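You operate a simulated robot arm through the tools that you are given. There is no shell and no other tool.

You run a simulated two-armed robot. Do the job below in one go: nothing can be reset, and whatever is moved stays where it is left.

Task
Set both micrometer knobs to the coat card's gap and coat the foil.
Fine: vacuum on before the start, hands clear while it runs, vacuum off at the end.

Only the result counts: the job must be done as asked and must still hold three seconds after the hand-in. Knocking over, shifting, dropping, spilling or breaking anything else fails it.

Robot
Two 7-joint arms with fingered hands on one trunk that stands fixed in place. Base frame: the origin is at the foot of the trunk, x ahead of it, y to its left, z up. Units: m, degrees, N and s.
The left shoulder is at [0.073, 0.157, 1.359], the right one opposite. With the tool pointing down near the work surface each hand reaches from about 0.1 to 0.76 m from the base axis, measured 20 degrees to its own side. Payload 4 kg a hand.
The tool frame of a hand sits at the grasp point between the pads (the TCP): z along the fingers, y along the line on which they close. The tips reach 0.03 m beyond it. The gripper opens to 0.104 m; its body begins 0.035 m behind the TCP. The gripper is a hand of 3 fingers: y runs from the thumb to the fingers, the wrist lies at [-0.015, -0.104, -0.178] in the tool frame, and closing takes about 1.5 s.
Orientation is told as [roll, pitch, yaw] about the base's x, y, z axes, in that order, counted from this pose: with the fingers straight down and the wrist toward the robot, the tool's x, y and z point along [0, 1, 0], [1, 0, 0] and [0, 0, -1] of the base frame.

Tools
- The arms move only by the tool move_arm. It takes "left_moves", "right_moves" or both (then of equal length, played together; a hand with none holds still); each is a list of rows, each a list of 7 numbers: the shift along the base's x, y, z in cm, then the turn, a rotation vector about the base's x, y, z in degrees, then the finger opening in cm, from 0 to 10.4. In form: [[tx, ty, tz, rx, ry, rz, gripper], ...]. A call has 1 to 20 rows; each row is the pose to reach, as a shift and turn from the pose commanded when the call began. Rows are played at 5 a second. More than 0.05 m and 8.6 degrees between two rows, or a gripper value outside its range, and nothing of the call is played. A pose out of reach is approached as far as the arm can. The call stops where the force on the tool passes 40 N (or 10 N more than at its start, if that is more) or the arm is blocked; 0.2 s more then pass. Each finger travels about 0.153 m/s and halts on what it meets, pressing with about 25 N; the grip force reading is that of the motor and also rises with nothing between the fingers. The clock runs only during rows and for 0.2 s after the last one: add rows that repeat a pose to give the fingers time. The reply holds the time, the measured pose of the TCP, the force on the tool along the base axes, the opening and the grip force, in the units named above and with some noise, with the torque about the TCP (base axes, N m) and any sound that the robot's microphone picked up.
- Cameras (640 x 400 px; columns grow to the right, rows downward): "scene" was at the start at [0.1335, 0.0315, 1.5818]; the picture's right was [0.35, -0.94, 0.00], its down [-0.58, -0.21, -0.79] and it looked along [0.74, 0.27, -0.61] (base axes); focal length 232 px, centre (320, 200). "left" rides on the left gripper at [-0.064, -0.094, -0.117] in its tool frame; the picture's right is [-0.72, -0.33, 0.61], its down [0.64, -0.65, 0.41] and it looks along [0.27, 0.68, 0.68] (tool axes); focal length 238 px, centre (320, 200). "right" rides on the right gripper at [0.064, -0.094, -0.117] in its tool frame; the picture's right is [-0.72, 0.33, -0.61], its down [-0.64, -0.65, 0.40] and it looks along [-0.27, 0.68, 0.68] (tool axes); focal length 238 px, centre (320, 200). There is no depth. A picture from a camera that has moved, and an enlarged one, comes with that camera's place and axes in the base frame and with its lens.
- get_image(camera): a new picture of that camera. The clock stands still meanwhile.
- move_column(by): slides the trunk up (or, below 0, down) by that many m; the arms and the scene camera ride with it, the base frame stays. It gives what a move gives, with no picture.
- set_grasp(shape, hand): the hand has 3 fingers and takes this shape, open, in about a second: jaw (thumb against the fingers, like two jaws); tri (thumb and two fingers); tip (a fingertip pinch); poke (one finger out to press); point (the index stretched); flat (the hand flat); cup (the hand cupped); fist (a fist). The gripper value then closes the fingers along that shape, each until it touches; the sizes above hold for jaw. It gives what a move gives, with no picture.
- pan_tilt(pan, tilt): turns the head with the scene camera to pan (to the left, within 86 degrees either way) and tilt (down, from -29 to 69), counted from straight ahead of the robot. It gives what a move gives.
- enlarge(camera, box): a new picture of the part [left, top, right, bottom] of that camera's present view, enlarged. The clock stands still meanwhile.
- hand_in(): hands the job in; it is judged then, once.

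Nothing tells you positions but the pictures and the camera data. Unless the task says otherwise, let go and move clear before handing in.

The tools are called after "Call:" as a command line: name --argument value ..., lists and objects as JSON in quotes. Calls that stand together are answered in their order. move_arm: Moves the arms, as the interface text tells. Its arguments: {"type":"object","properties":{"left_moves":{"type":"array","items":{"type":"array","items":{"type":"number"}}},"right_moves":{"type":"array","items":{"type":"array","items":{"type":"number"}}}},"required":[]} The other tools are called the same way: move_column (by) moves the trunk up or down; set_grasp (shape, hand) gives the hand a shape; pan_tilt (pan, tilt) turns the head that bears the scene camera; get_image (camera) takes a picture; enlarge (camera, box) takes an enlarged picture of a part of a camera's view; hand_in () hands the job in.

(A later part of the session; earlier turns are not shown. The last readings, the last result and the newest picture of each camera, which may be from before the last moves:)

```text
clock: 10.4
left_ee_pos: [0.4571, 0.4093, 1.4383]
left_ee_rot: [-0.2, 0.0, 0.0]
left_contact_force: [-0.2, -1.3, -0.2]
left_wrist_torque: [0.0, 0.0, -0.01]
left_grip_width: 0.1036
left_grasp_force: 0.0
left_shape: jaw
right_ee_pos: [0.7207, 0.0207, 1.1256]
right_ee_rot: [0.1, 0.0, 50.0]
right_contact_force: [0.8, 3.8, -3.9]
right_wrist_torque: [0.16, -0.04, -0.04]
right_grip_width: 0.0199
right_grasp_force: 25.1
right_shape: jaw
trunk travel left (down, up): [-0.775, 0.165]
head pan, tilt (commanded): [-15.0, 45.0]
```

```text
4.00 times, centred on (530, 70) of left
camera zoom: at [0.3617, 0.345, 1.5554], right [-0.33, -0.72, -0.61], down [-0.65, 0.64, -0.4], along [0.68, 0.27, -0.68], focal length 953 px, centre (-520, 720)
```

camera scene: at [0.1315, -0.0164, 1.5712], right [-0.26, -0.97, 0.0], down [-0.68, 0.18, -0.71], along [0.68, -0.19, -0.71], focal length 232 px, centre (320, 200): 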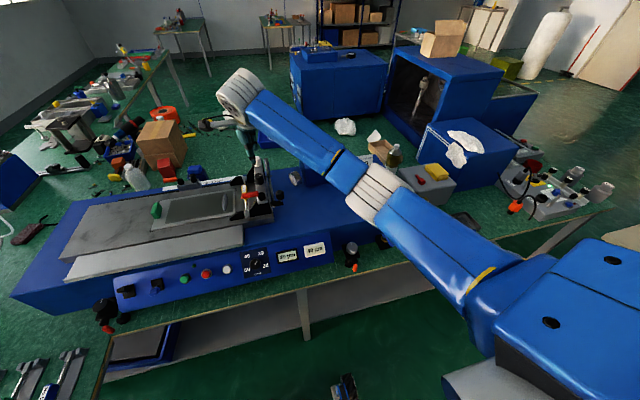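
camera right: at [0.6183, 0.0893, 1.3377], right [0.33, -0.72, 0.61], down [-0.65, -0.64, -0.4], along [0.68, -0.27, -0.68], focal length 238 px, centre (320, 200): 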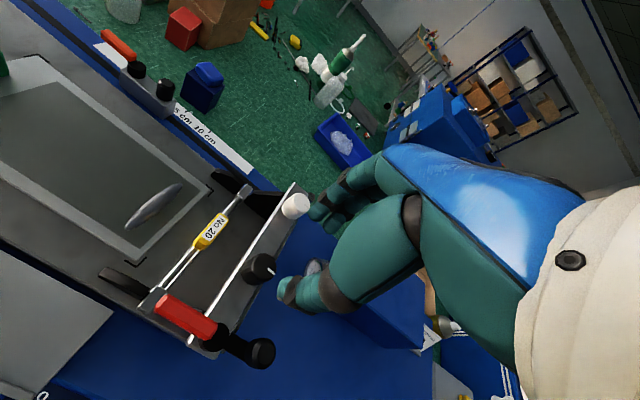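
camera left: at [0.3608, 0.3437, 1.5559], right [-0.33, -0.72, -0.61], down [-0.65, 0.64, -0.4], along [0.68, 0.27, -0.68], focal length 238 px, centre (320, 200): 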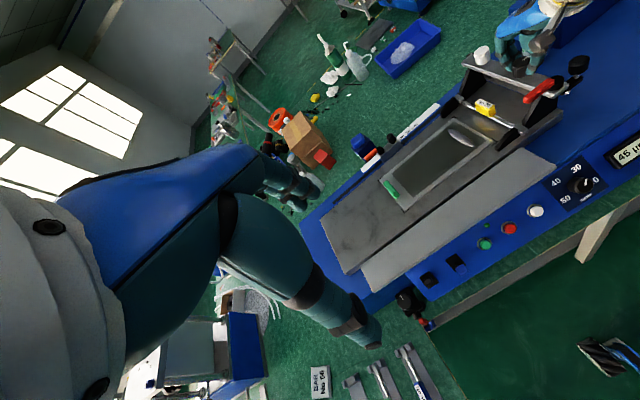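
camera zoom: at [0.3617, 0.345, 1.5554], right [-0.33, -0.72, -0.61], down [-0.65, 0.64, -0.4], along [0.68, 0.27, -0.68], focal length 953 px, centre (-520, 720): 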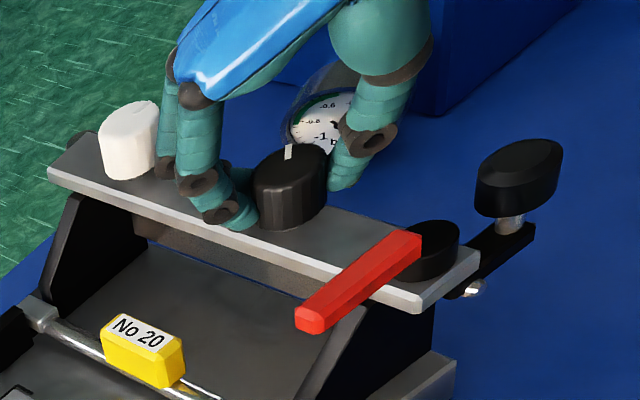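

Call:
move_arm --right_moves '[[0, 0, 0, 0, 0, 6, 1], [0, 0, 0, 0, 0, 12, 1], [0, 0, 0, 0, 0, 18, 1], [0, 0, 0, 0, 0, 24, 1], [0, 0, 0, 0, 0, 24, 1]]'

Call:
enlarge --camera "scene" --box '[240, 230, 340, 300]'

Call:
enlarge --camera "left" --box '[460, 20, 600, 120]'

```text
clock: 11.6
left_ee_pos: [0.4573, 0.409, 1.4382]
left_ee_rot: [0.0, 0.0, 0.0]
left_contact_force: [0.1, 0.2, -0.2]
left_wrist_torque: [0.0, -0.01, -0.02]
left_grip_width: 0.1035
left_grasp_force: 0.0
left_shape: jaw
right_ee_pos: [0.7198, 0.0205, 1.1261]
right_ee_rot: [0.1, 0.0, 74.1]
right_contact_force: [2.5, 3.9, -1.2]
right_wrist_torque: [0.15, -0.11, -0.05]
right_grip_width: 0.0198
right_grasp_force: 25.0
right_shape: jaw
trunk travel left (down, up): [-0.775, 0.165]
head pan, tilt (commanded): [-15.0, 45.0]
```

```text
5.71 times, centred on (290, 265) of scene
camera zoom: at [0.1335, -0.017, 1.571], right [-0.26, -0.97, 0.0], down [-0.69, 0.18, -0.71], along [0.68, -0.19, -0.71], focal length 1327 px, centre (491, -171)
```

zoom: 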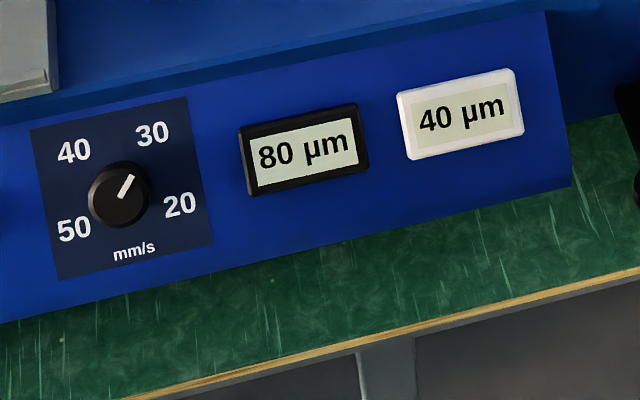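

```text
4.00 times, centred on (530, 70) of left
camera zoom: at [0.362, 0.3446, 1.5554], right [-0.33, -0.72, -0.61], down [-0.65, 0.64, -0.4], along [0.68, 0.27, -0.68], focal length 953 px, centre (-520, 720)
```

zoom: 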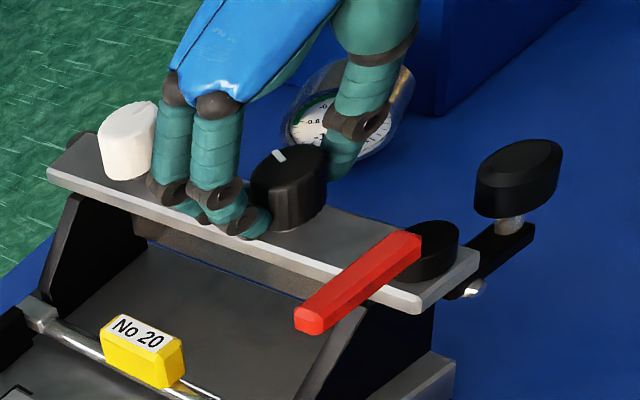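

The black display reads 80 µm. I'll open the fingers, rise straight up, and check that the reading holds.

Call:
move_arm --right_moves '[[0, 0, 0, 0, 0, 0, 2.5], [0, 0, 0, 0, 0, 0, 4], [0, 0, 0, 0, 0, 0, 5], [0, 0, 0.5, 0, 0, 0, 5], [0, 0, 3, 0, 0, 0, 5], [0, 0, 6, 0, 0, 0, 5], [0, 0, 9, 0, 0, 0, 5], [0, 0, 9, 0, 0, 0, 5]]'

Call:
enlarge --camera "scene" --box '[240, 230, 340, 300]'

Call:
enlarge --camera "left" --box '[460, 20, 600, 120]'

```text
clock: 13.4
left_ee_pos: [0.4565, 0.4086, 1.4386]
left_ee_rot: [0.0, 0.0, 0.0]
left_contact_force: [-0.8, -1.5, 0.4]
left_wrist_torque: [0.02, 0.01, 0.02]
left_grip_width: 0.1037
left_grasp_force: 0.0
left_shape: jaw
right_ee_pos: [0.7198, 0.0188, 1.2165]
right_ee_rot: [0.0, 0.0, 74.0]
right_contact_force: [-0.2, 0.1, -0.1]
right_wrist_torque: [-0.03, 0.01, -0.02]
right_grip_width: 0.0495
right_grasp_force: 0.1
right_shape: jaw
trunk travel left (down, up): [-0.775, 0.165]
head pan, tilt (commanded): [-15.0, 45.0]
```

```text
5.71 times, centred on (290, 265) of scene
camera zoom: at [0.1319, -0.0186, 1.5712], right [-0.26, -0.97, 0.0], down [-0.68, 0.18, -0.71], along [0.68, -0.18, -0.71], focal length 1327 px, centre (491, -171)
```

zoom: 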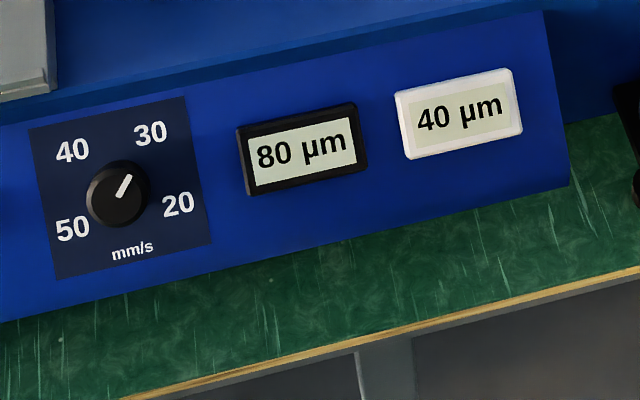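

```text
4.00 times, centred on (530, 70) of left
camera zoom: at [0.3609, 0.344, 1.5558], right [-0.33, -0.72, -0.61], down [-0.65, 0.64, -0.4], along [0.68, 0.27, -0.68], focal length 953 px, centre (-520, 720)
```

zoom: 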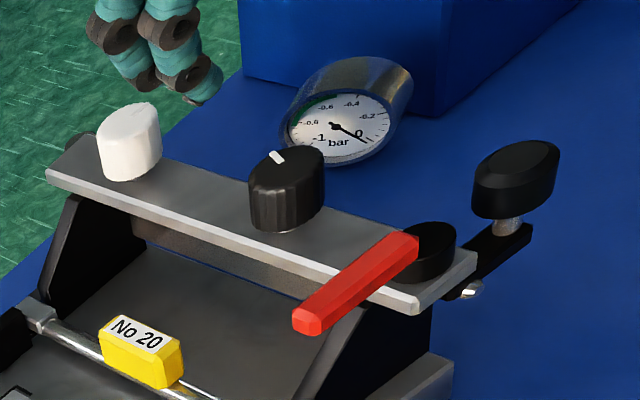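

Call:
enlarge --camera "scene" --box '[230, 150, 280, 200]'

Call:
enlarge --camera "right" --box '[100, 100, 400, 400]'

```text
8.00 times, centred on (255, 175) of scene
camera zoom: at [0.1319, -0.0186, 1.5712], right [-0.26, -0.97, 0.0], down [-0.68, 0.18, -0.71], along [0.68, -0.18, -0.71], focal length 1858 px, centre (840, 400)
```

zoom: 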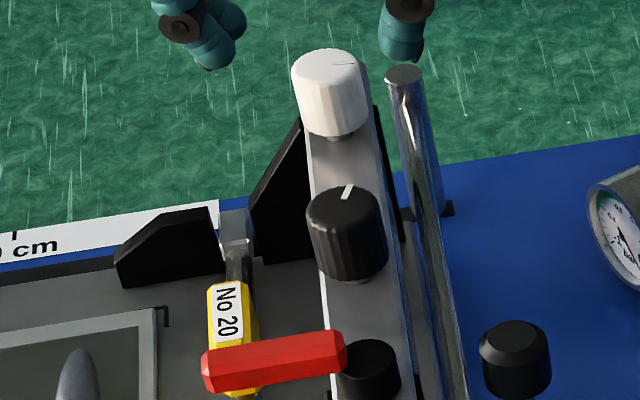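

```text
1.33 times, centred on (250, 250) of right
camera zoom: at [0.6328, -0.0522, 1.3334], right [0.78, 0.12, 0.61], down [0.44, -0.8, -0.41], along [0.45, 0.58, -0.68], focal length 318 px, centre (413, 133)
```

zoom: 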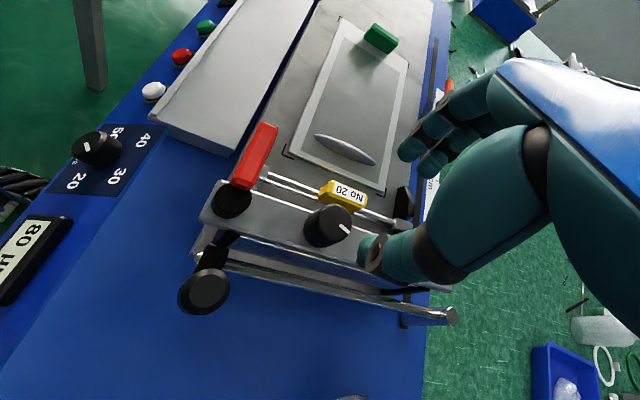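

Call:
enlarge --camera "scene" --box '[250, 168, 266, 178]'

Call:
enlarge --camera "scene" --box '[247, 153, 263, 163]'

Call:
enlarge --camera "left" --box '[516, 54, 548, 74]'

Call:
enlarge --camera "left" --box '[478, 42, 510, 62]'

Call:
enlarge --camera "right" --box '[230, 240, 290, 300]'

```text
16.00 times, centred on (258, 173) of scene
camera zoom: at [0.1319, -0.0186, 1.5712], right [-0.26, -0.97, 0.0], down [-0.68, 0.18, -0.71], along [0.68, -0.18, -0.71], focal length 3716 px, centre (1312, 632)
```

zoom: 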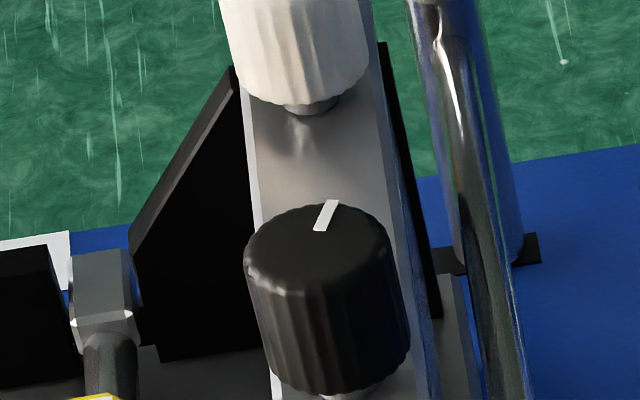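

```text
16.00 times, centred on (255, 158) of scene
camera zoom: at [0.1319, -0.0186, 1.5712], right [-0.26, -0.97, 0.0], down [-0.68, 0.18, -0.71], along [0.68, -0.18, -0.71], focal length 3716 px, centre (1360, 872)
```

zoom: 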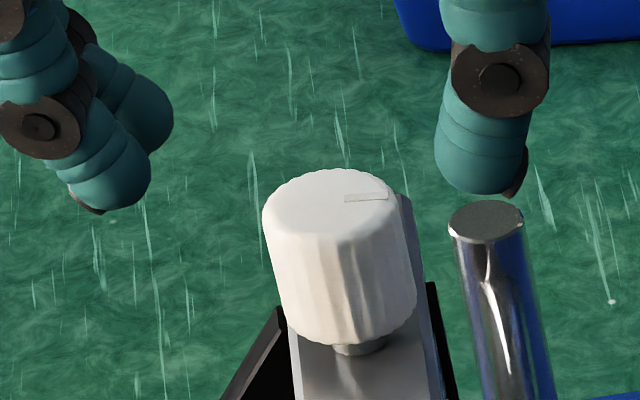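

```text
16.00 times, centred on (532, 64) of left
camera zoom: at [0.3609, 0.344, 1.5558], right [-0.33, -0.72, -0.61], down [-0.65, 0.64, -0.4], along [0.68, 0.27, -0.68], focal length 3814 px, centre (-3072, 2376)
```

zoom: 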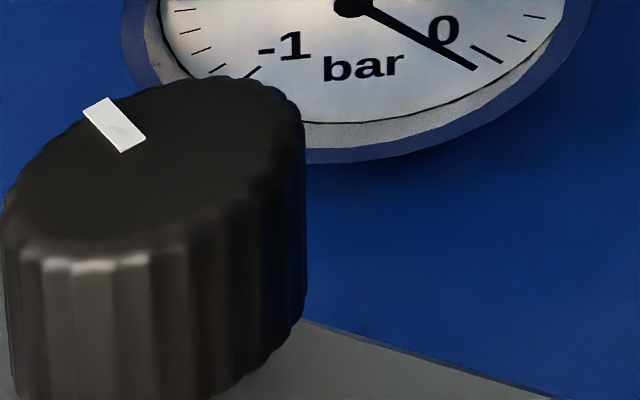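

```text
16.00 times, centred on (494, 52) of left
camera zoom: at [0.3609, 0.344, 1.5558], right [-0.33, -0.72, -0.61], down [-0.65, 0.64, -0.4], along [0.68, 0.27, -0.68], focal length 3814 px, centre (-2464, 2568)
```

zoom: 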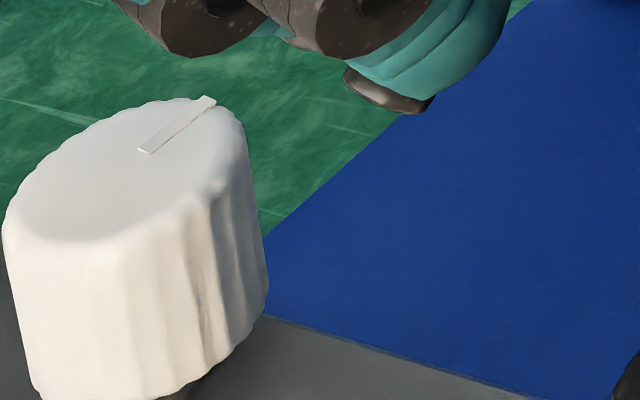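

```text
6.67 times, centred on (260, 270) of right
camera zoom: at [0.6328, -0.0522, 1.3334], right [0.78, 0.12, 0.61], down [0.44, -0.8, -0.41], along [0.45, 0.58, -0.68], focal length 1589 px, centre (720, -267)
```

zoom: 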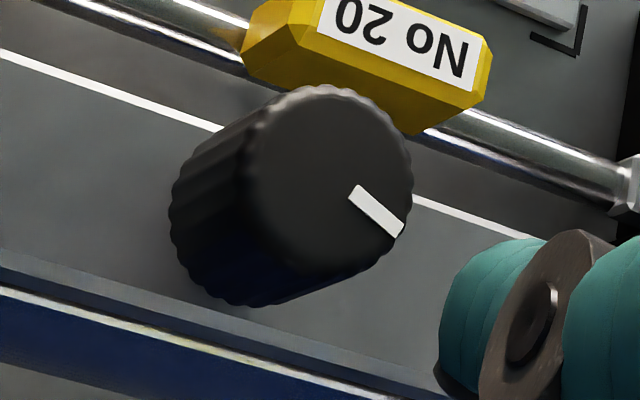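

Black knob holds 80 µm after release. Next the white knob: I'll move over it at a safe height, with yaw back near 15°, to test the reach.

Call:
move_arm --right_moves '[[1.2, 0, 0, 0, 0, -8, 5], [2.4, 0, 0, 0, 0, -16, 5], [3.6, 0, 0, 0, 0, -24, 5], [4.8, 0, 0, 0, 0, -32, 5], [6.0, 0, 0, 0, 0, -40, 5], [7.2, 0, 0, 0, 0, -48, 5], [8.4, 0, 0, 0, 0, -56, 5], [9.6, 0.1, 0, 0, 0, -64, 5], [9.6, 0.1, 0, 0, 0, -70, 5], [9.6, 0.1, 0, 0, 0, -70, 5]]'

Call:
enlarge --camera "left" --box '[440, 10, 600, 110]'

Call:
enlarge --camera "right" --box '[200, 160, 400, 360]'

```text
clock: 15.6
left_ee_pos: [0.4552, 0.408, 1.44]
left_ee_rot: [0.0, 0.0, 0.1]
left_contact_force: [0.3, -0.4, -0.2]
left_wrist_torque: [0.03, -0.01, -0.01]
left_grip_width: 0.1036
left_grasp_force: 0.0
left_shape: jaw
right_ee_pos: [0.8042, 0.0166, 1.2138]
right_ee_rot: [-0.1, -0.1, 3.9]
right_contact_force: [0.1, 0.2, -0.2]
right_wrist_torque: [-0.01, 0.03, 0.0]
right_grip_width: 0.0495
right_grasp_force: 0.0
right_shape: jaw
right hand out of reach, approached as far as the arm can: row 8, 9, 10
trunk travel left (down, up): [-0.775, 0.165]
head pan, tilt (commanded): [-15.0, 45.0]
```

```text
4.00 times, centred on (520, 60) of left
camera zoom: at [0.3601, 0.3434, 1.5563], right [-0.33, -0.72, -0.61], down [-0.65, 0.64, -0.4], along [0.68, 0.27, -0.68], focal length 953 px, centre (-480, 760)
```

zoom: 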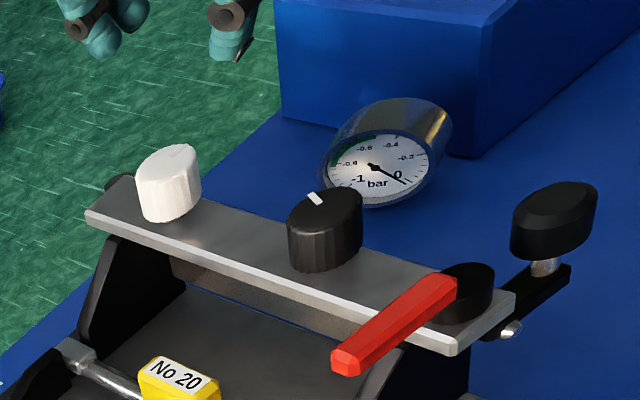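

```text
2.00 times, centred on (300, 260) of right
camera zoom: at [0.7053, 0.0749, 1.3307], right [0.37, -0.7, 0.61], down [-0.61, -0.68, -0.41], along [0.7, -0.22, -0.68], focal length 477 px, centre (360, 80)
```

zoom: 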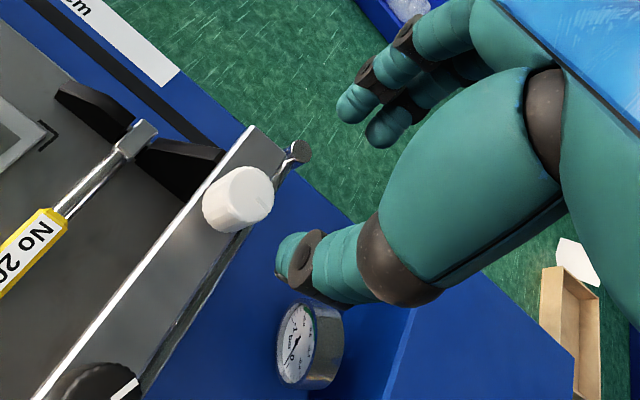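

The white knob is just out of reach with the tool vertical, so I'll tilt the hand 15° (fingers pointing slightly forward) to gain reach, and turn it to yaw −20° for the first grip.

Call:
move_arm --right_moves '[[-0.5, 0, 1, 0.52, -7.5, 0, 5], [-0.7, 0, 1, 1.05, -14.97, 0, 5], [-0.7, 0, 1, 1.05, -14.97, 0, 5]]'

Call:
move_arm --right_moves '[[0, 0.0, 0, 0, 0, -8, 5], [0, 0.1, 0, 0, 0, -16, 5], [0, 0.2, 0, 0, 0, -24, 5], [0, 0.2, 0, 0, 0, -24, 5]]'

Call:
enlarge --camera "left" --box '[440, 10, 600, 110]'

Call:
enlarge --camera "right" --box '[200, 160, 400, 360]'

```text
clock: 16.4
left_ee_pos: [0.4546, 0.4081, 1.4392]
left_ee_rot: [0.0, -0.1, 0.0]
left_contact_force: [0.2, -0.1, 0.0]
left_wrist_torque: [-0.02, 0.01, 0.01]
left_grip_width: 0.1036
left_grasp_force: 0.1
left_shape: jaw
right_ee_pos: [0.7949, 0.016, 1.2231]
right_ee_rot: [0.0, -15.1, 3.9]
right_contact_force: [0.9, -0.2, -0.3]
right_wrist_torque: [-0.02, -0.02, 0.04]
right_grip_width: 0.0497
right_grasp_force: 0.1
right_shape: jaw
trunk travel left (down, up): [-0.775, 0.165]
head pan, tilt (commanded): [-15.0, 45.0]
```

```text
clock: 17.4
left_ee_pos: [0.4564, 0.4092, 1.4386]
left_ee_rot: [0.0, 0.0, 0.0]
left_contact_force: [0.1, -0.2, -0.3]
left_wrist_torque: [-0.02, 0.0, 0.01]
left_grip_width: 0.1039
left_grasp_force: 0.1
left_shape: jaw
right_ee_pos: [0.7973, 0.0188, 1.2228]
right_ee_rot: [-0.2, -15.0, -20.1]
right_contact_force: [0.0, -0.5, 0.1]
right_wrist_torque: [0.01, 0.03, -0.03]
right_grip_width: 0.0496
right_grasp_force: 0.0
right_shape: jaw
trunk travel left (down, up): [-0.775, 0.165]
head pan, tilt (commanded): [-15.0, 45.0]
```

```text
4.00 times, centred on (520, 60) of left
camera zoom: at [0.3612, 0.3444, 1.5556], right [-0.33, -0.72, -0.61], down [-0.65, 0.64, -0.4], along [0.68, 0.27, -0.68], focal length 953 px, centre (-480, 760)
```

zoom: 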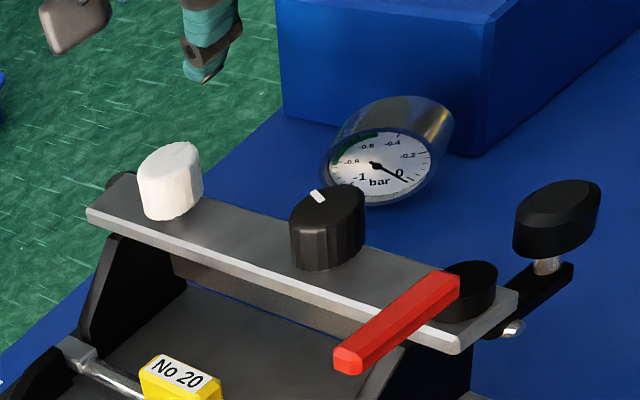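

```text
2.00 times, centred on (300, 260) of right
camera zoom: at [0.7041, 0.1219, 1.311], right [-0.1, -0.73, 0.68], down [-0.71, -0.42, -0.56], along [0.69, -0.54, -0.48], focal length 477 px, centre (360, 80)
```

zoom: 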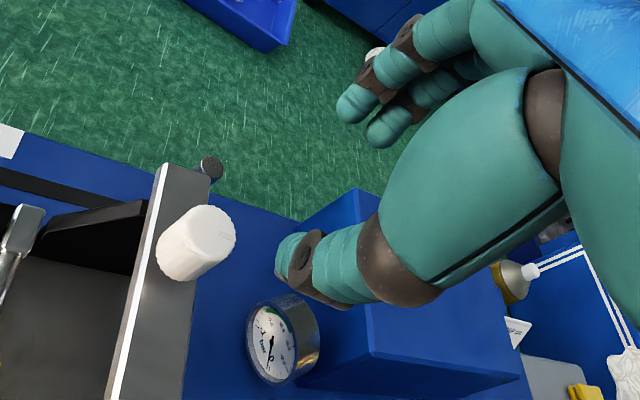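

Call:
move_arm --right_moves '[[0.7, 0.15, -2, 0, 0, 0, 5], [1.3, 0.3, -4, 0, 0, 0, 5], [1.3, 0.3, -6, 0, 0, 0, 5], [1.3, 0.3, -7.5, 0, 0, 0, 5], [1.3, 0.3, -8.5, 0, 0, 0, 5], [1.3, 0.3, -8.9, 0, 0, 0, 5], [1.3, 0.3, -8.9, 0, 0, 0, 5]]'

Call:
enlarge --camera "left" --box '[440, 10, 600, 110]'

Call:
enlarge --camera "right" --box '[240, 180, 380, 280]'

Call:
enlarge --camera "scene" --box '[230, 135, 280, 175]'

```text
clock: 19.0
left_ee_pos: [0.4556, 0.4082, 1.4393]
left_ee_rot: [0.0, 0.0, 0.0]
left_contact_force: [-0.2, -0.2, 0.3]
left_wrist_torque: [0.01, 0.0, 0.04]
left_grip_width: 0.1034
left_grasp_force: 0.1
left_shape: jaw
right_ee_pos: [0.8106, 0.0229, 1.1339]
right_ee_rot: [0.0, -15.1, -19.9]
right_contact_force: [0.5, 0.2, -0.3]
right_wrist_torque: [0.02, 0.03, -0.01]
right_grip_width: 0.0496
right_grasp_force: 0.1
right_shape: jaw
trunk travel left (down, up): [-0.775, 0.165]
head pan, tilt (commanded): [-15.0, 45.0]
```

```text
4.00 times, centred on (520, 60) of left
camera zoom: at [0.3607, 0.3437, 1.5559], right [-0.33, -0.72, -0.61], down [-0.65, 0.64, -0.4], along [0.68, 0.27, -0.68], focal length 953 px, centre (-480, 760)
```

zoom: 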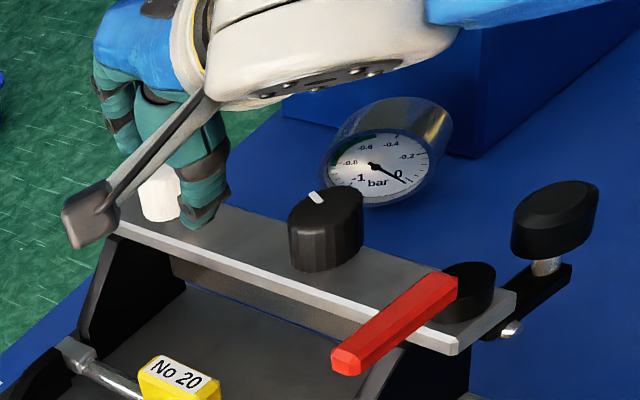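

```text
4.00 times, centred on (310, 230) of right
camera zoom: at [0.7172, 0.1249, 1.2224], right [-0.1, -0.73, 0.68], down [-0.71, -0.42, -0.56], along [0.69, -0.54, -0.48], focal length 953 px, centre (360, 80)
```

zoom: 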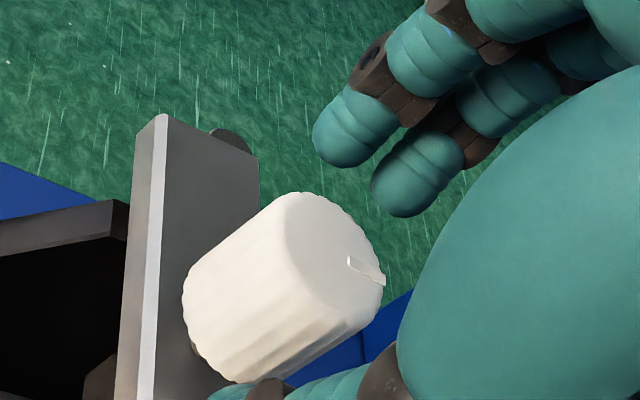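

```text
10.00 times, centred on (255, 155) of scene
camera zoom: at [0.1318, -0.0182, 1.5712], right [-0.26, -0.97, 0.0], down [-0.68, 0.18, -0.71], along [0.68, -0.18, -0.71], focal length 2323 px, centre (970, 650)
```

zoom: 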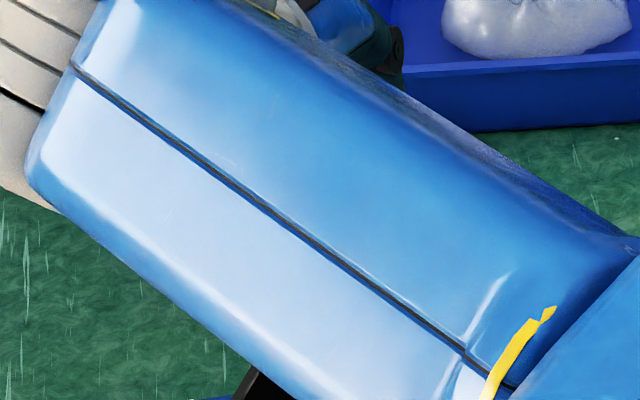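

Call:
move_arm --right_moves '[[0, 0, -0.3, 0, 0, 0, 5], [0, 0, -0.3, 0, 0, 0, 3.5], [0, 0, -0.3, 0, 0, 0, 2], [0, 0, -0.3, 0, 0, 0, 1], [0, 0, -0.3, 0, 0, 0, 1], [0, 0, -0.3, 0, 0, 0, 1], [0, 0, -0.3, 0, 0, 0, 1], [0, 0, -0.3, 0, 0, 0, 1]]'

Call:
enlarge --camera "left" --box '[440, 10, 600, 110]'

Call:
enlarge --camera "right" --box '[240, 180, 380, 280]'

Call:
enlarge --camera "scene" --box '[240, 230, 340, 300]'

```text
clock: 20.8
left_ee_pos: [0.456, 0.4078, 1.4393]
left_ee_rot: [0.0, 0.0, -0.1]
left_contact_force: [0.2, 0.1, -0.3]
left_wrist_torque: [0.02, 0.01, 0.01]
left_grip_width: 0.1036
left_grasp_force: 0.0
left_shape: jaw
right_ee_pos: [0.808, 0.0226, 1.132]
right_ee_rot: [0.0, -15.0, -19.9]
right_contact_force: [-2.6, 0.3, -2.6]
right_wrist_torque: [0.03, 0.2, 0.0]
right_grip_width: 0.0199
right_grasp_force: 24.5
right_shape: jaw
trunk travel left (down, up): [-0.775, 0.165]
head pan, tilt (commanded): [-15.0, 45.0]
```

```text
4.00 times, centred on (520, 60) of left
camera zoom: at [0.3605, 0.3438, 1.5559], right [-0.33, -0.72, -0.61], down [-0.65, 0.64, -0.4], along [0.68, 0.27, -0.68], focal length 953 px, centre (-480, 760)
```

zoom: 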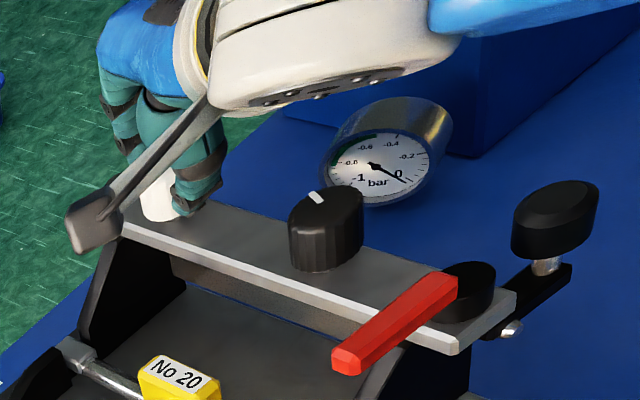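

```text
4.00 times, centred on (310, 230) of right
camera zoom: at [0.7166, 0.1247, 1.219], right [-0.1, -0.73, 0.68], down [-0.71, -0.42, -0.56], along [0.69, -0.54, -0.48], focal length 953 px, centre (360, 80)
```

zoom: 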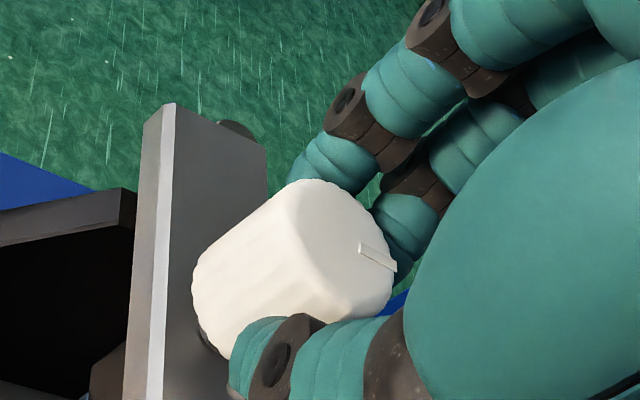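

```text
5.71 times, centred on (290, 265) of scene
camera zoom: at [0.1316, -0.018, 1.5712], right [-0.26, -0.97, 0.0], down [-0.68, 0.18, -0.71], along [0.68, -0.18, -0.71], focal length 1327 px, centre (491, -171)
```

zoom: 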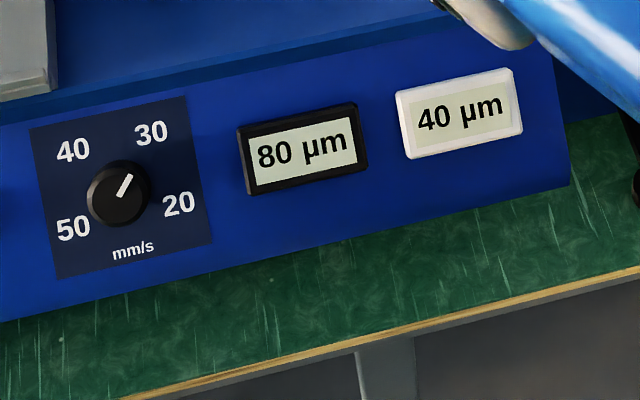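

The white knob is held well. I'll turn it counter-clockwise 30° about its axis and read the white display.

Call:
move_arm --right_moves '[[-0.02, -0.07, 0, 0, 0, 6, 1], [-0.03, -0.13, 0, 0, 0, 12, 1], [-0.04, -0.2, 0, 0, 0, 18, 1], [-0.04, -0.26, 0, 0, 0, 24, 1], [-0.03, -0.33, 0, 0, 0, 30, 1], [-0.03, -0.33, 0, 0, 0, 30, 1]]'

Call:
enlarge --camera "scene" --box '[240, 230, 340, 300]'

Call:
enlarge --camera "right" --box '[240, 180, 380, 280]'

```text
clock: 22.2
left_ee_pos: [0.4571, 0.4079, 1.4392]
left_ee_rot: [0.0, 0.0, 0.0]
left_contact_force: [-0.2, -0.1, -0.3]
left_wrist_torque: [0.01, 0.0, 0.03]
left_grip_width: 0.1035
left_grasp_force: 0.0
left_shape: jaw
right_ee_pos: [0.8097, 0.0182, 1.1306]
right_ee_rot: [0.1, -14.9, 10.1]
right_contact_force: [3.5, 1.4, 0.2]
right_wrist_torque: [-0.06, -0.03, -0.05]
right_grip_width: 0.0199
right_grasp_force: 25.2
right_shape: jaw
trunk travel left (down, up): [-0.775, 0.165]
head pan, tilt (commanded): [-15.0, 45.0]
```

```text
5.71 times, centred on (290, 265) of scene
camera zoom: at [0.1333, -0.0179, 1.5711], right [-0.26, -0.97, 0.0], down [-0.69, 0.18, -0.71], along [0.68, -0.18, -0.71], focal length 1327 px, centre (491, -171)
```

zoom: 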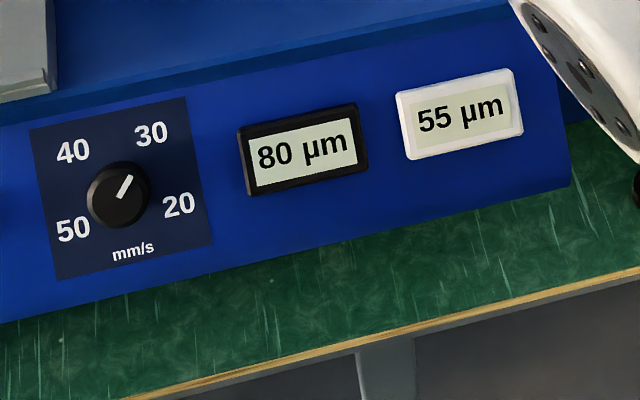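

```text
4.00 times, centred on (310, 230) of right
camera zoom: at [0.6779, 0.0611, 1.2188], right [0.28, -0.68, 0.68], down [-0.41, -0.72, -0.56], along [0.87, -0.12, -0.48], focal length 953 px, centre (360, 80)
```

zoom: 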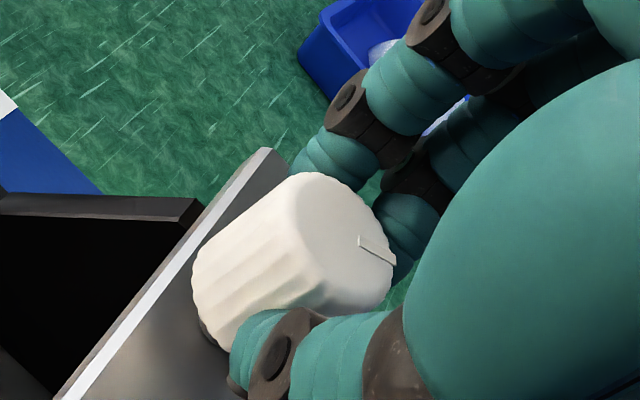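

Call:
move_arm --right_moves '[[0.01, -0.06, 0, 0, 0, 6, 1], [0.03, -0.12, 0, 0, 0, 12, 1], [0.06, -0.18, 0, 0, 0, 18, 1], [0.1, -0.24, 0, 0, 0, 24, 1], [0.14, -0.3, 0, 0, 0, 30, 1], [0.14, -0.3, 0, 0, 0, 30, 1]]'

Call:
enlarge --camera "scene" --box '[240, 230, 340, 300]'

Call:
enlarge --camera "right" --box '[240, 180, 380, 280]'

```text
clock: 23.6
left_ee_pos: [0.456, 0.4097, 1.4388]
left_ee_rot: [-0.1, 0.1, 0.0]
left_contact_force: [0.1, 0.3, -0.1]
left_wrist_torque: [0.0, -0.01, 0.01]
left_grip_width: 0.1039
left_grasp_force: 0.1
left_shape: jaw
right_ee_pos: [0.8107, 0.0154, 1.1306]
right_ee_rot: [0.1, -15.1, 40.0]
right_contact_force: [6.0, 3.0, 0.9]
right_wrist_torque: [0.0, -0.03, -0.01]
right_grip_width: 0.0199
right_grasp_force: 24.8
right_shape: jaw
trunk travel left (down, up): [-0.775, 0.165]
head pan, tilt (commanded): [-15.0, 45.0]
```

```text
5.71 times, centred on (290, 265) of scene
camera zoom: at [0.1338, -0.0178, 1.571], right [-0.26, -0.97, 0.0], down [-0.69, 0.18, -0.7], along [0.68, -0.18, -0.71], focal length 1327 px, centre (491, -171)
```

zoom: 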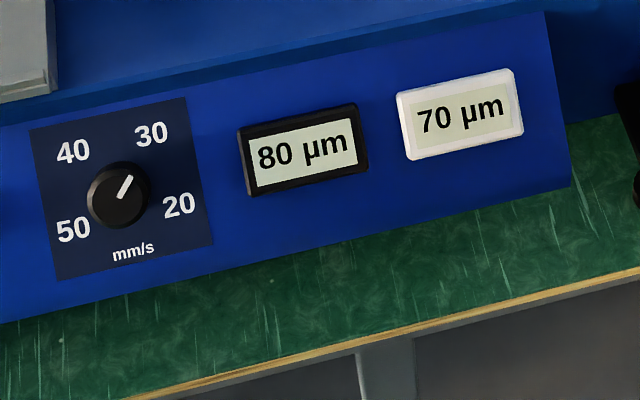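

```text
4.00 times, centred on (310, 230) of right
camera zoom: at [0.6767, -0.0125, 1.2188], right [0.58, -0.45, 0.68], down [0.01, -0.83, -0.56], along [0.81, 0.33, -0.48], focal length 953 px, centre (360, 80)
```

zoom: 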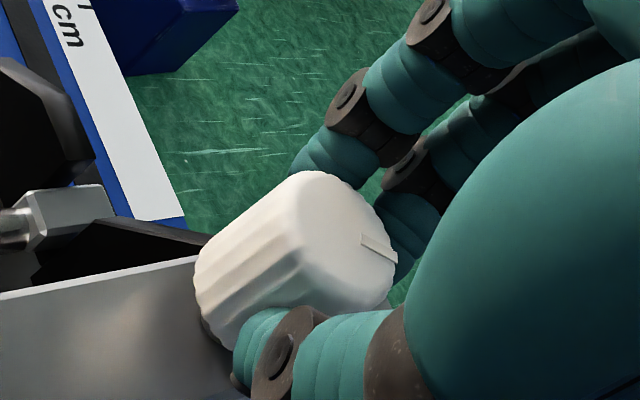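

The white display reads 70 µm after 60° (2° per µm). I'll release, rise, rotate the hand back 35°, and regrip.

Call:
move_arm --right_moves '[[0, 0, 0, 0, 0, 0, 2.5], [0, 0, 0, 0, 0, 0, 4], [0, 0, 0, 0, 0, 0, 5], [0, 0, 0, 0, 0, 0, 5], [0, 0, 2, 0, 0, 0, 5], [0, 0, 4, 0, 0, 0, 5], [-0.05, 0.1, 4, 0, 0, -8, 5], [-0.1, 0.2, 4, 0, 0, -16, 5], [-0.13, 0.3, 4, 0, 0, -24, 5], [-0.15, 0.35, 4, 0, 0, -32, 5], [-0.15, 0.36, 4, 0, 0, -35, 5], [-0.15, 0.36, 2, 0, 0, -35, 5], [-0.15, 0.36, 0.5, 0, 0, -35, 5], [-0.15, 0.36, 0, 0, 0, -35, 5], [-0.15, 0.36, 0, 0, 0, -35, 5]]'

Call:
enlarge --camera "scene" --box '[240, 230, 340, 300]'

Call:
enlarge --camera "right" --box '[240, 180, 380, 280]'

```text
clock: 26.8
left_ee_pos: [0.4559, 0.4081, 1.4385]
left_ee_rot: [0.0, 0.1, 0.0]
left_contact_force: [0.1, -0.6, 0.2]
left_wrist_torque: [0.01, 0.01, -0.01]
left_grip_width: 0.1035
left_grasp_force: 0.1
left_shape: jaw
right_ee_pos: [0.8089, 0.0181, 1.1295]
right_ee_rot: [0.0, -14.9, 5.0]
right_contact_force: [0.6, 0.1, -0.1]
right_wrist_torque: [0.02, 0.0, 0.01]
right_grip_width: 0.0497
right_grasp_force: 0.0
right_shape: jaw
trunk travel left (down, up): [-0.775, 0.165]
head pan, tilt (commanded): [-15.0, 45.0]
```

```text
5.71 times, centred on (290, 265) of scene
camera zoom: at [0.1316, -0.0185, 1.5712], right [-0.26, -0.97, 0.0], down [-0.68, 0.18, -0.71], along [0.68, -0.18, -0.71], focal length 1327 px, centre (491, -171)
```

zoom: 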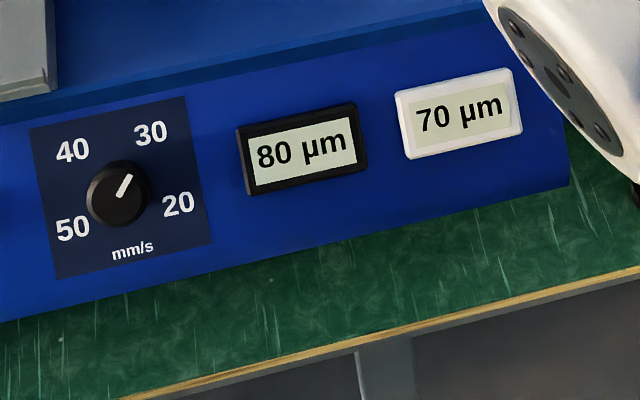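

```text
4.00 times, centred on (310, 230) of right
camera zoom: at [0.681, 0.073, 1.2186], right [0.22, -0.7, 0.68], down [-0.47, -0.68, -0.56], along [0.86, -0.19, -0.48], focal length 953 px, centre (360, 80)
```

zoom: 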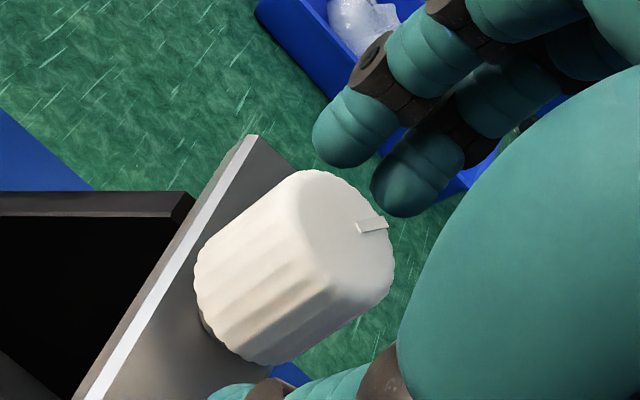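

Still 70 µm after letting go. I'll close on the knob again and turn it in fine steps toward 80.

Call:
move_arm --right_moves '[[0.1, 0.1, 0, 0, 0, 0, 3.5], [0.1, 0.1, 0, 0, 0, 0, 2], [0.1, 0.1, 0, 0, 0, 0, 1], [0.1, 0.1, 0, 0, 0, 0, 1], [0.1, 0.1, 0, 0, 0, 0, 1], [0.1, 0.1, 0, 0, 0, 0, 1], [0.1, 0.1, 0, 0, 0, 0, 1]]'

Call:
enlarge --camera "scene" --box '[280, 230, 340, 270]'

Call:
enlarge --camera "right" --box '[240, 180, 380, 280]'

```text
clock: 28.4
left_ee_pos: [0.4561, 0.4073, 1.4391]
left_ee_rot: [0.0, 0.0, -0.1]
left_contact_force: [0.7, 0.1, -0.7]
left_wrist_torque: [0.01, 0.02, 0.01]
left_grip_width: 0.1038
left_grasp_force: 0.1
left_shape: jaw
right_ee_pos: [0.8086, 0.0187, 1.1305]
right_ee_rot: [0.0, -14.8, 5.0]
right_contact_force: [-2.0, -0.7, -2.8]
right_wrist_torque: [-0.05, 0.14, 0.01]
right_grip_width: 0.0199
right_grasp_force: 25.4
right_shape: jaw
trunk travel left (down, up): [-0.775, 0.165]
head pan, tilt (commanded): [-15.0, 45.0]
```

```text
10.00 times, centred on (310, 250) of scene
camera zoom: at [0.132, -0.0191, 1.5711], right [-0.26, -0.97, 0.0], down [-0.69, 0.18, -0.71], along [0.68, -0.18, -0.71], focal length 2323 px, centre (420, -300)
```

zoom: 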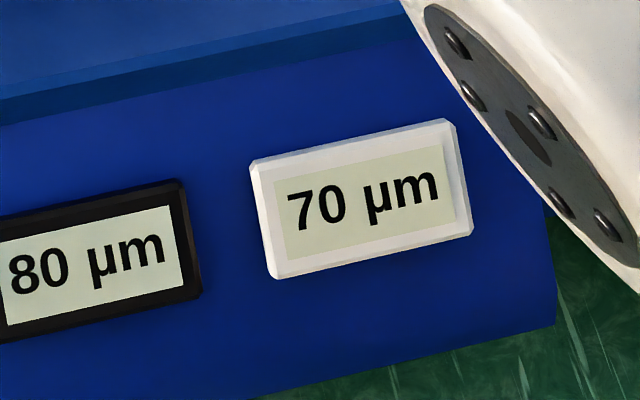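

```text
4.00 times, centred on (310, 230) of right
camera zoom: at [0.6821, 0.0731, 1.2187], right [0.22, -0.7, 0.68], down [-0.47, -0.68, -0.56], along [0.86, -0.19, -0.48], focal length 953 px, centre (360, 80)
```

zoom: 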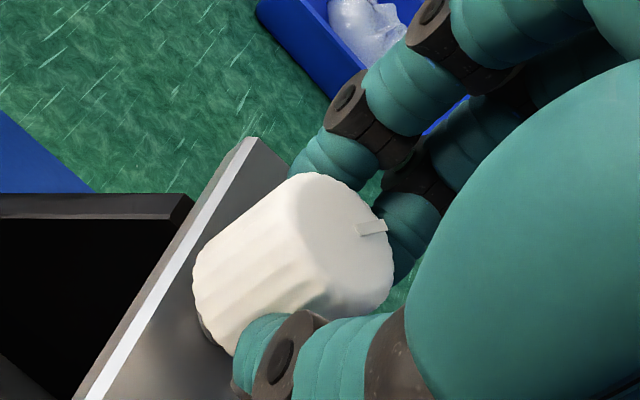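

Call:
move_arm --right_moves '[[0.01, -0.06, 0, 0, 0, 5, 1], [0.02, -0.11, 0, 0, 0, 10, 1], [0.02, -0.11, 0, 0, 0, 10, 1]]'

Call:
enlarge --camera "scene" --box '[280, 230, 340, 270]'

Call:
move_arm --right_moves '[[0.01, -0.02, 0, 0, 0, 2, 1], [0.01, -0.04, 0, 0, 0, 4, 1], [0.01, -0.04, 0, 0, 0, 4, 1]]'

Call:
enlarge --camera "scene" --box '[280, 230, 340, 270]'

```text
clock: 29.2
left_ee_pos: [0.4559, 0.4082, 1.4401]
left_ee_rot: [0.1, -0.1, 0.1]
left_contact_force: [-0.2, 0.2, -0.1]
left_wrist_torque: [-0.01, -0.02, 0.02]
left_grip_width: 0.1036
left_grasp_force: 0.0
left_shape: jaw
right_ee_pos: [0.8103, 0.0178, 1.1308]
right_ee_rot: [0.0, -15.0, 15.0]
right_contact_force: [-0.9, -0.9, -3.0]
right_wrist_torque: [-0.08, 0.18, 0.0]
right_grip_width: 0.0199
right_grasp_force: 24.9
right_shape: jaw
trunk travel left (down, up): [-0.775, 0.165]
head pan, tilt (commanded): [-15.0, 45.0]
```

```text
10.00 times, centred on (310, 250) of scene
camera zoom: at [0.1325, -0.0192, 1.5711], right [-0.26, -0.97, 0.0], down [-0.69, 0.18, -0.71], along [0.68, -0.18, -0.71], focal length 2323 px, centre (420, -300)
```

zoom: 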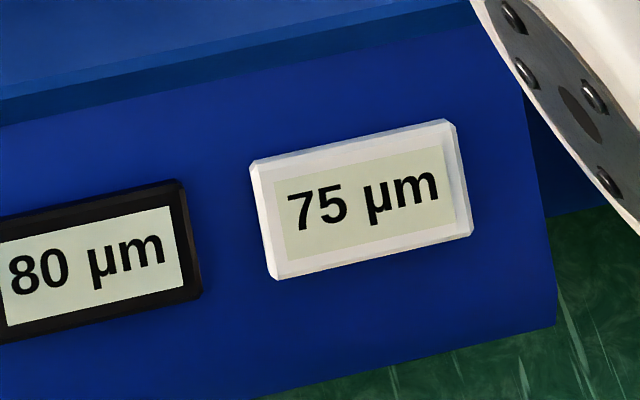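

```text
clock: 30.0
left_ee_pos: [0.4568, 0.4074, 1.4402]
left_ee_rot: [0.0, 0.0, 0.0]
left_contact_force: [-0.1, 0.4, -0.7]
left_wrist_torque: [-0.02, 0.0, -0.02]
left_grip_width: 0.1037
left_grasp_force: 0.0
left_shape: jaw
right_ee_pos: [0.8095, 0.0168, 1.1301]
right_ee_rot: [-0.1, -15.0, 19.0]
right_contact_force: [-0.3, -1.7, -3.5]
right_wrist_torque: [-0.08, 0.13, -0.02]
right_grip_width: 0.0199
right_grasp_force: 25.7
right_shape: jaw
trunk travel left (down, up): [-0.775, 0.165]
head pan, tilt (commanded): [-15.0, 45.0]
```

```text
10.00 times, centred on (310, 250) of scene
camera zoom: at [0.1328, -0.0195, 1.5711], right [-0.26, -0.97, 0.0], down [-0.69, 0.18, -0.71], along [0.68, -0.18, -0.71], focal length 2323 px, centre (420, -300)
```

zoom: 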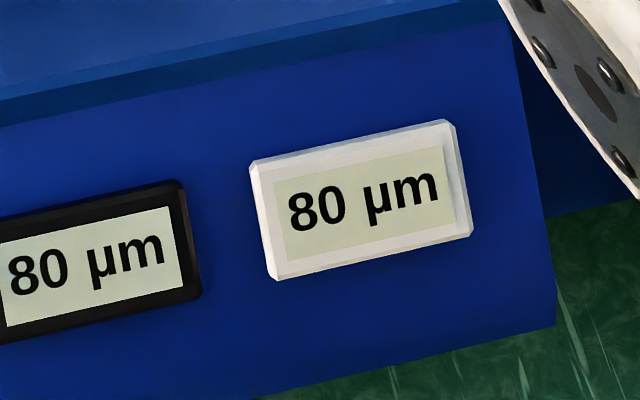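

The display flipped to 80 between +10° and +14°. I'll add about 3.5° more to sit in the middle of the 80 µm band.

Call:
move_arm --right_moves '[[0.01, -0.02, 0, 0, 0, 2, 1], [0.01, -0.04, 0, 0, 0, 3.5, 1], [0.01, -0.04, 0, 0, 0, 3.5, 1]]'

Call:
enlarge --camera "scene" --box '[280, 230, 340, 270]'

Call:
enlarge --camera "right" --box '[240, 180, 380, 280]'

```text
clock: 30.8
left_ee_pos: [0.4564, 0.4081, 1.4384]
left_ee_rot: [0.0, 0.1, -0.1]
left_contact_force: [-0.2, -0.1, 0.5]
left_wrist_torque: [0.0, 0.02, 0.01]
left_grip_width: 0.1034
left_grasp_force: 0.1
left_shape: jaw
right_ee_pos: [0.8106, 0.0176, 1.1298]
right_ee_rot: [0.0, -15.0, 22.5]
right_contact_force: [-0.2, -0.7, -3.6]
right_wrist_torque: [-0.1, 0.15, -0.02]
right_grip_width: 0.0201
right_grasp_force: 25.0
right_shape: jaw
trunk travel left (down, up): [-0.775, 0.165]
head pan, tilt (commanded): [-15.0, 45.0]
```

```text
10.00 times, centred on (310, 250) of scene
camera zoom: at [0.1329, -0.0195, 1.571], right [-0.26, -0.97, 0.0], down [-0.69, 0.18, -0.71], along [0.68, -0.18, -0.71], focal length 2323 px, centre (420, -300)
```

zoom: 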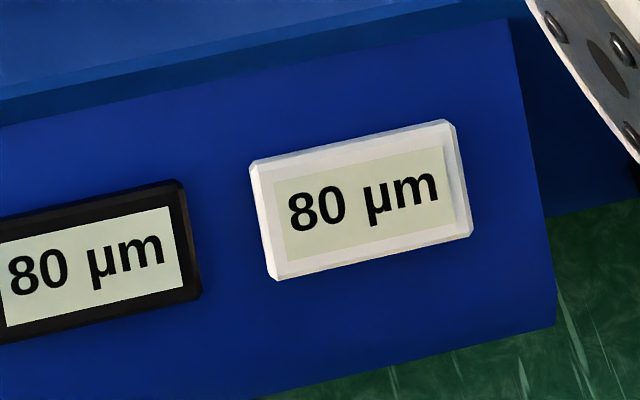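

```text
4.00 times, centred on (310, 230) of right
camera zoom: at [0.6732, 0.0311, 1.2188], right [0.42, -0.6, 0.68], down [-0.24, -0.79, -0.56], along [0.87, 0.07, -0.48], focal length 953 px, centre (360, 80)
```

zoom: 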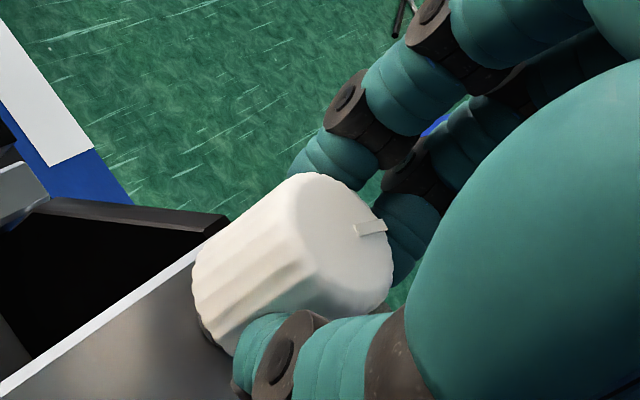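

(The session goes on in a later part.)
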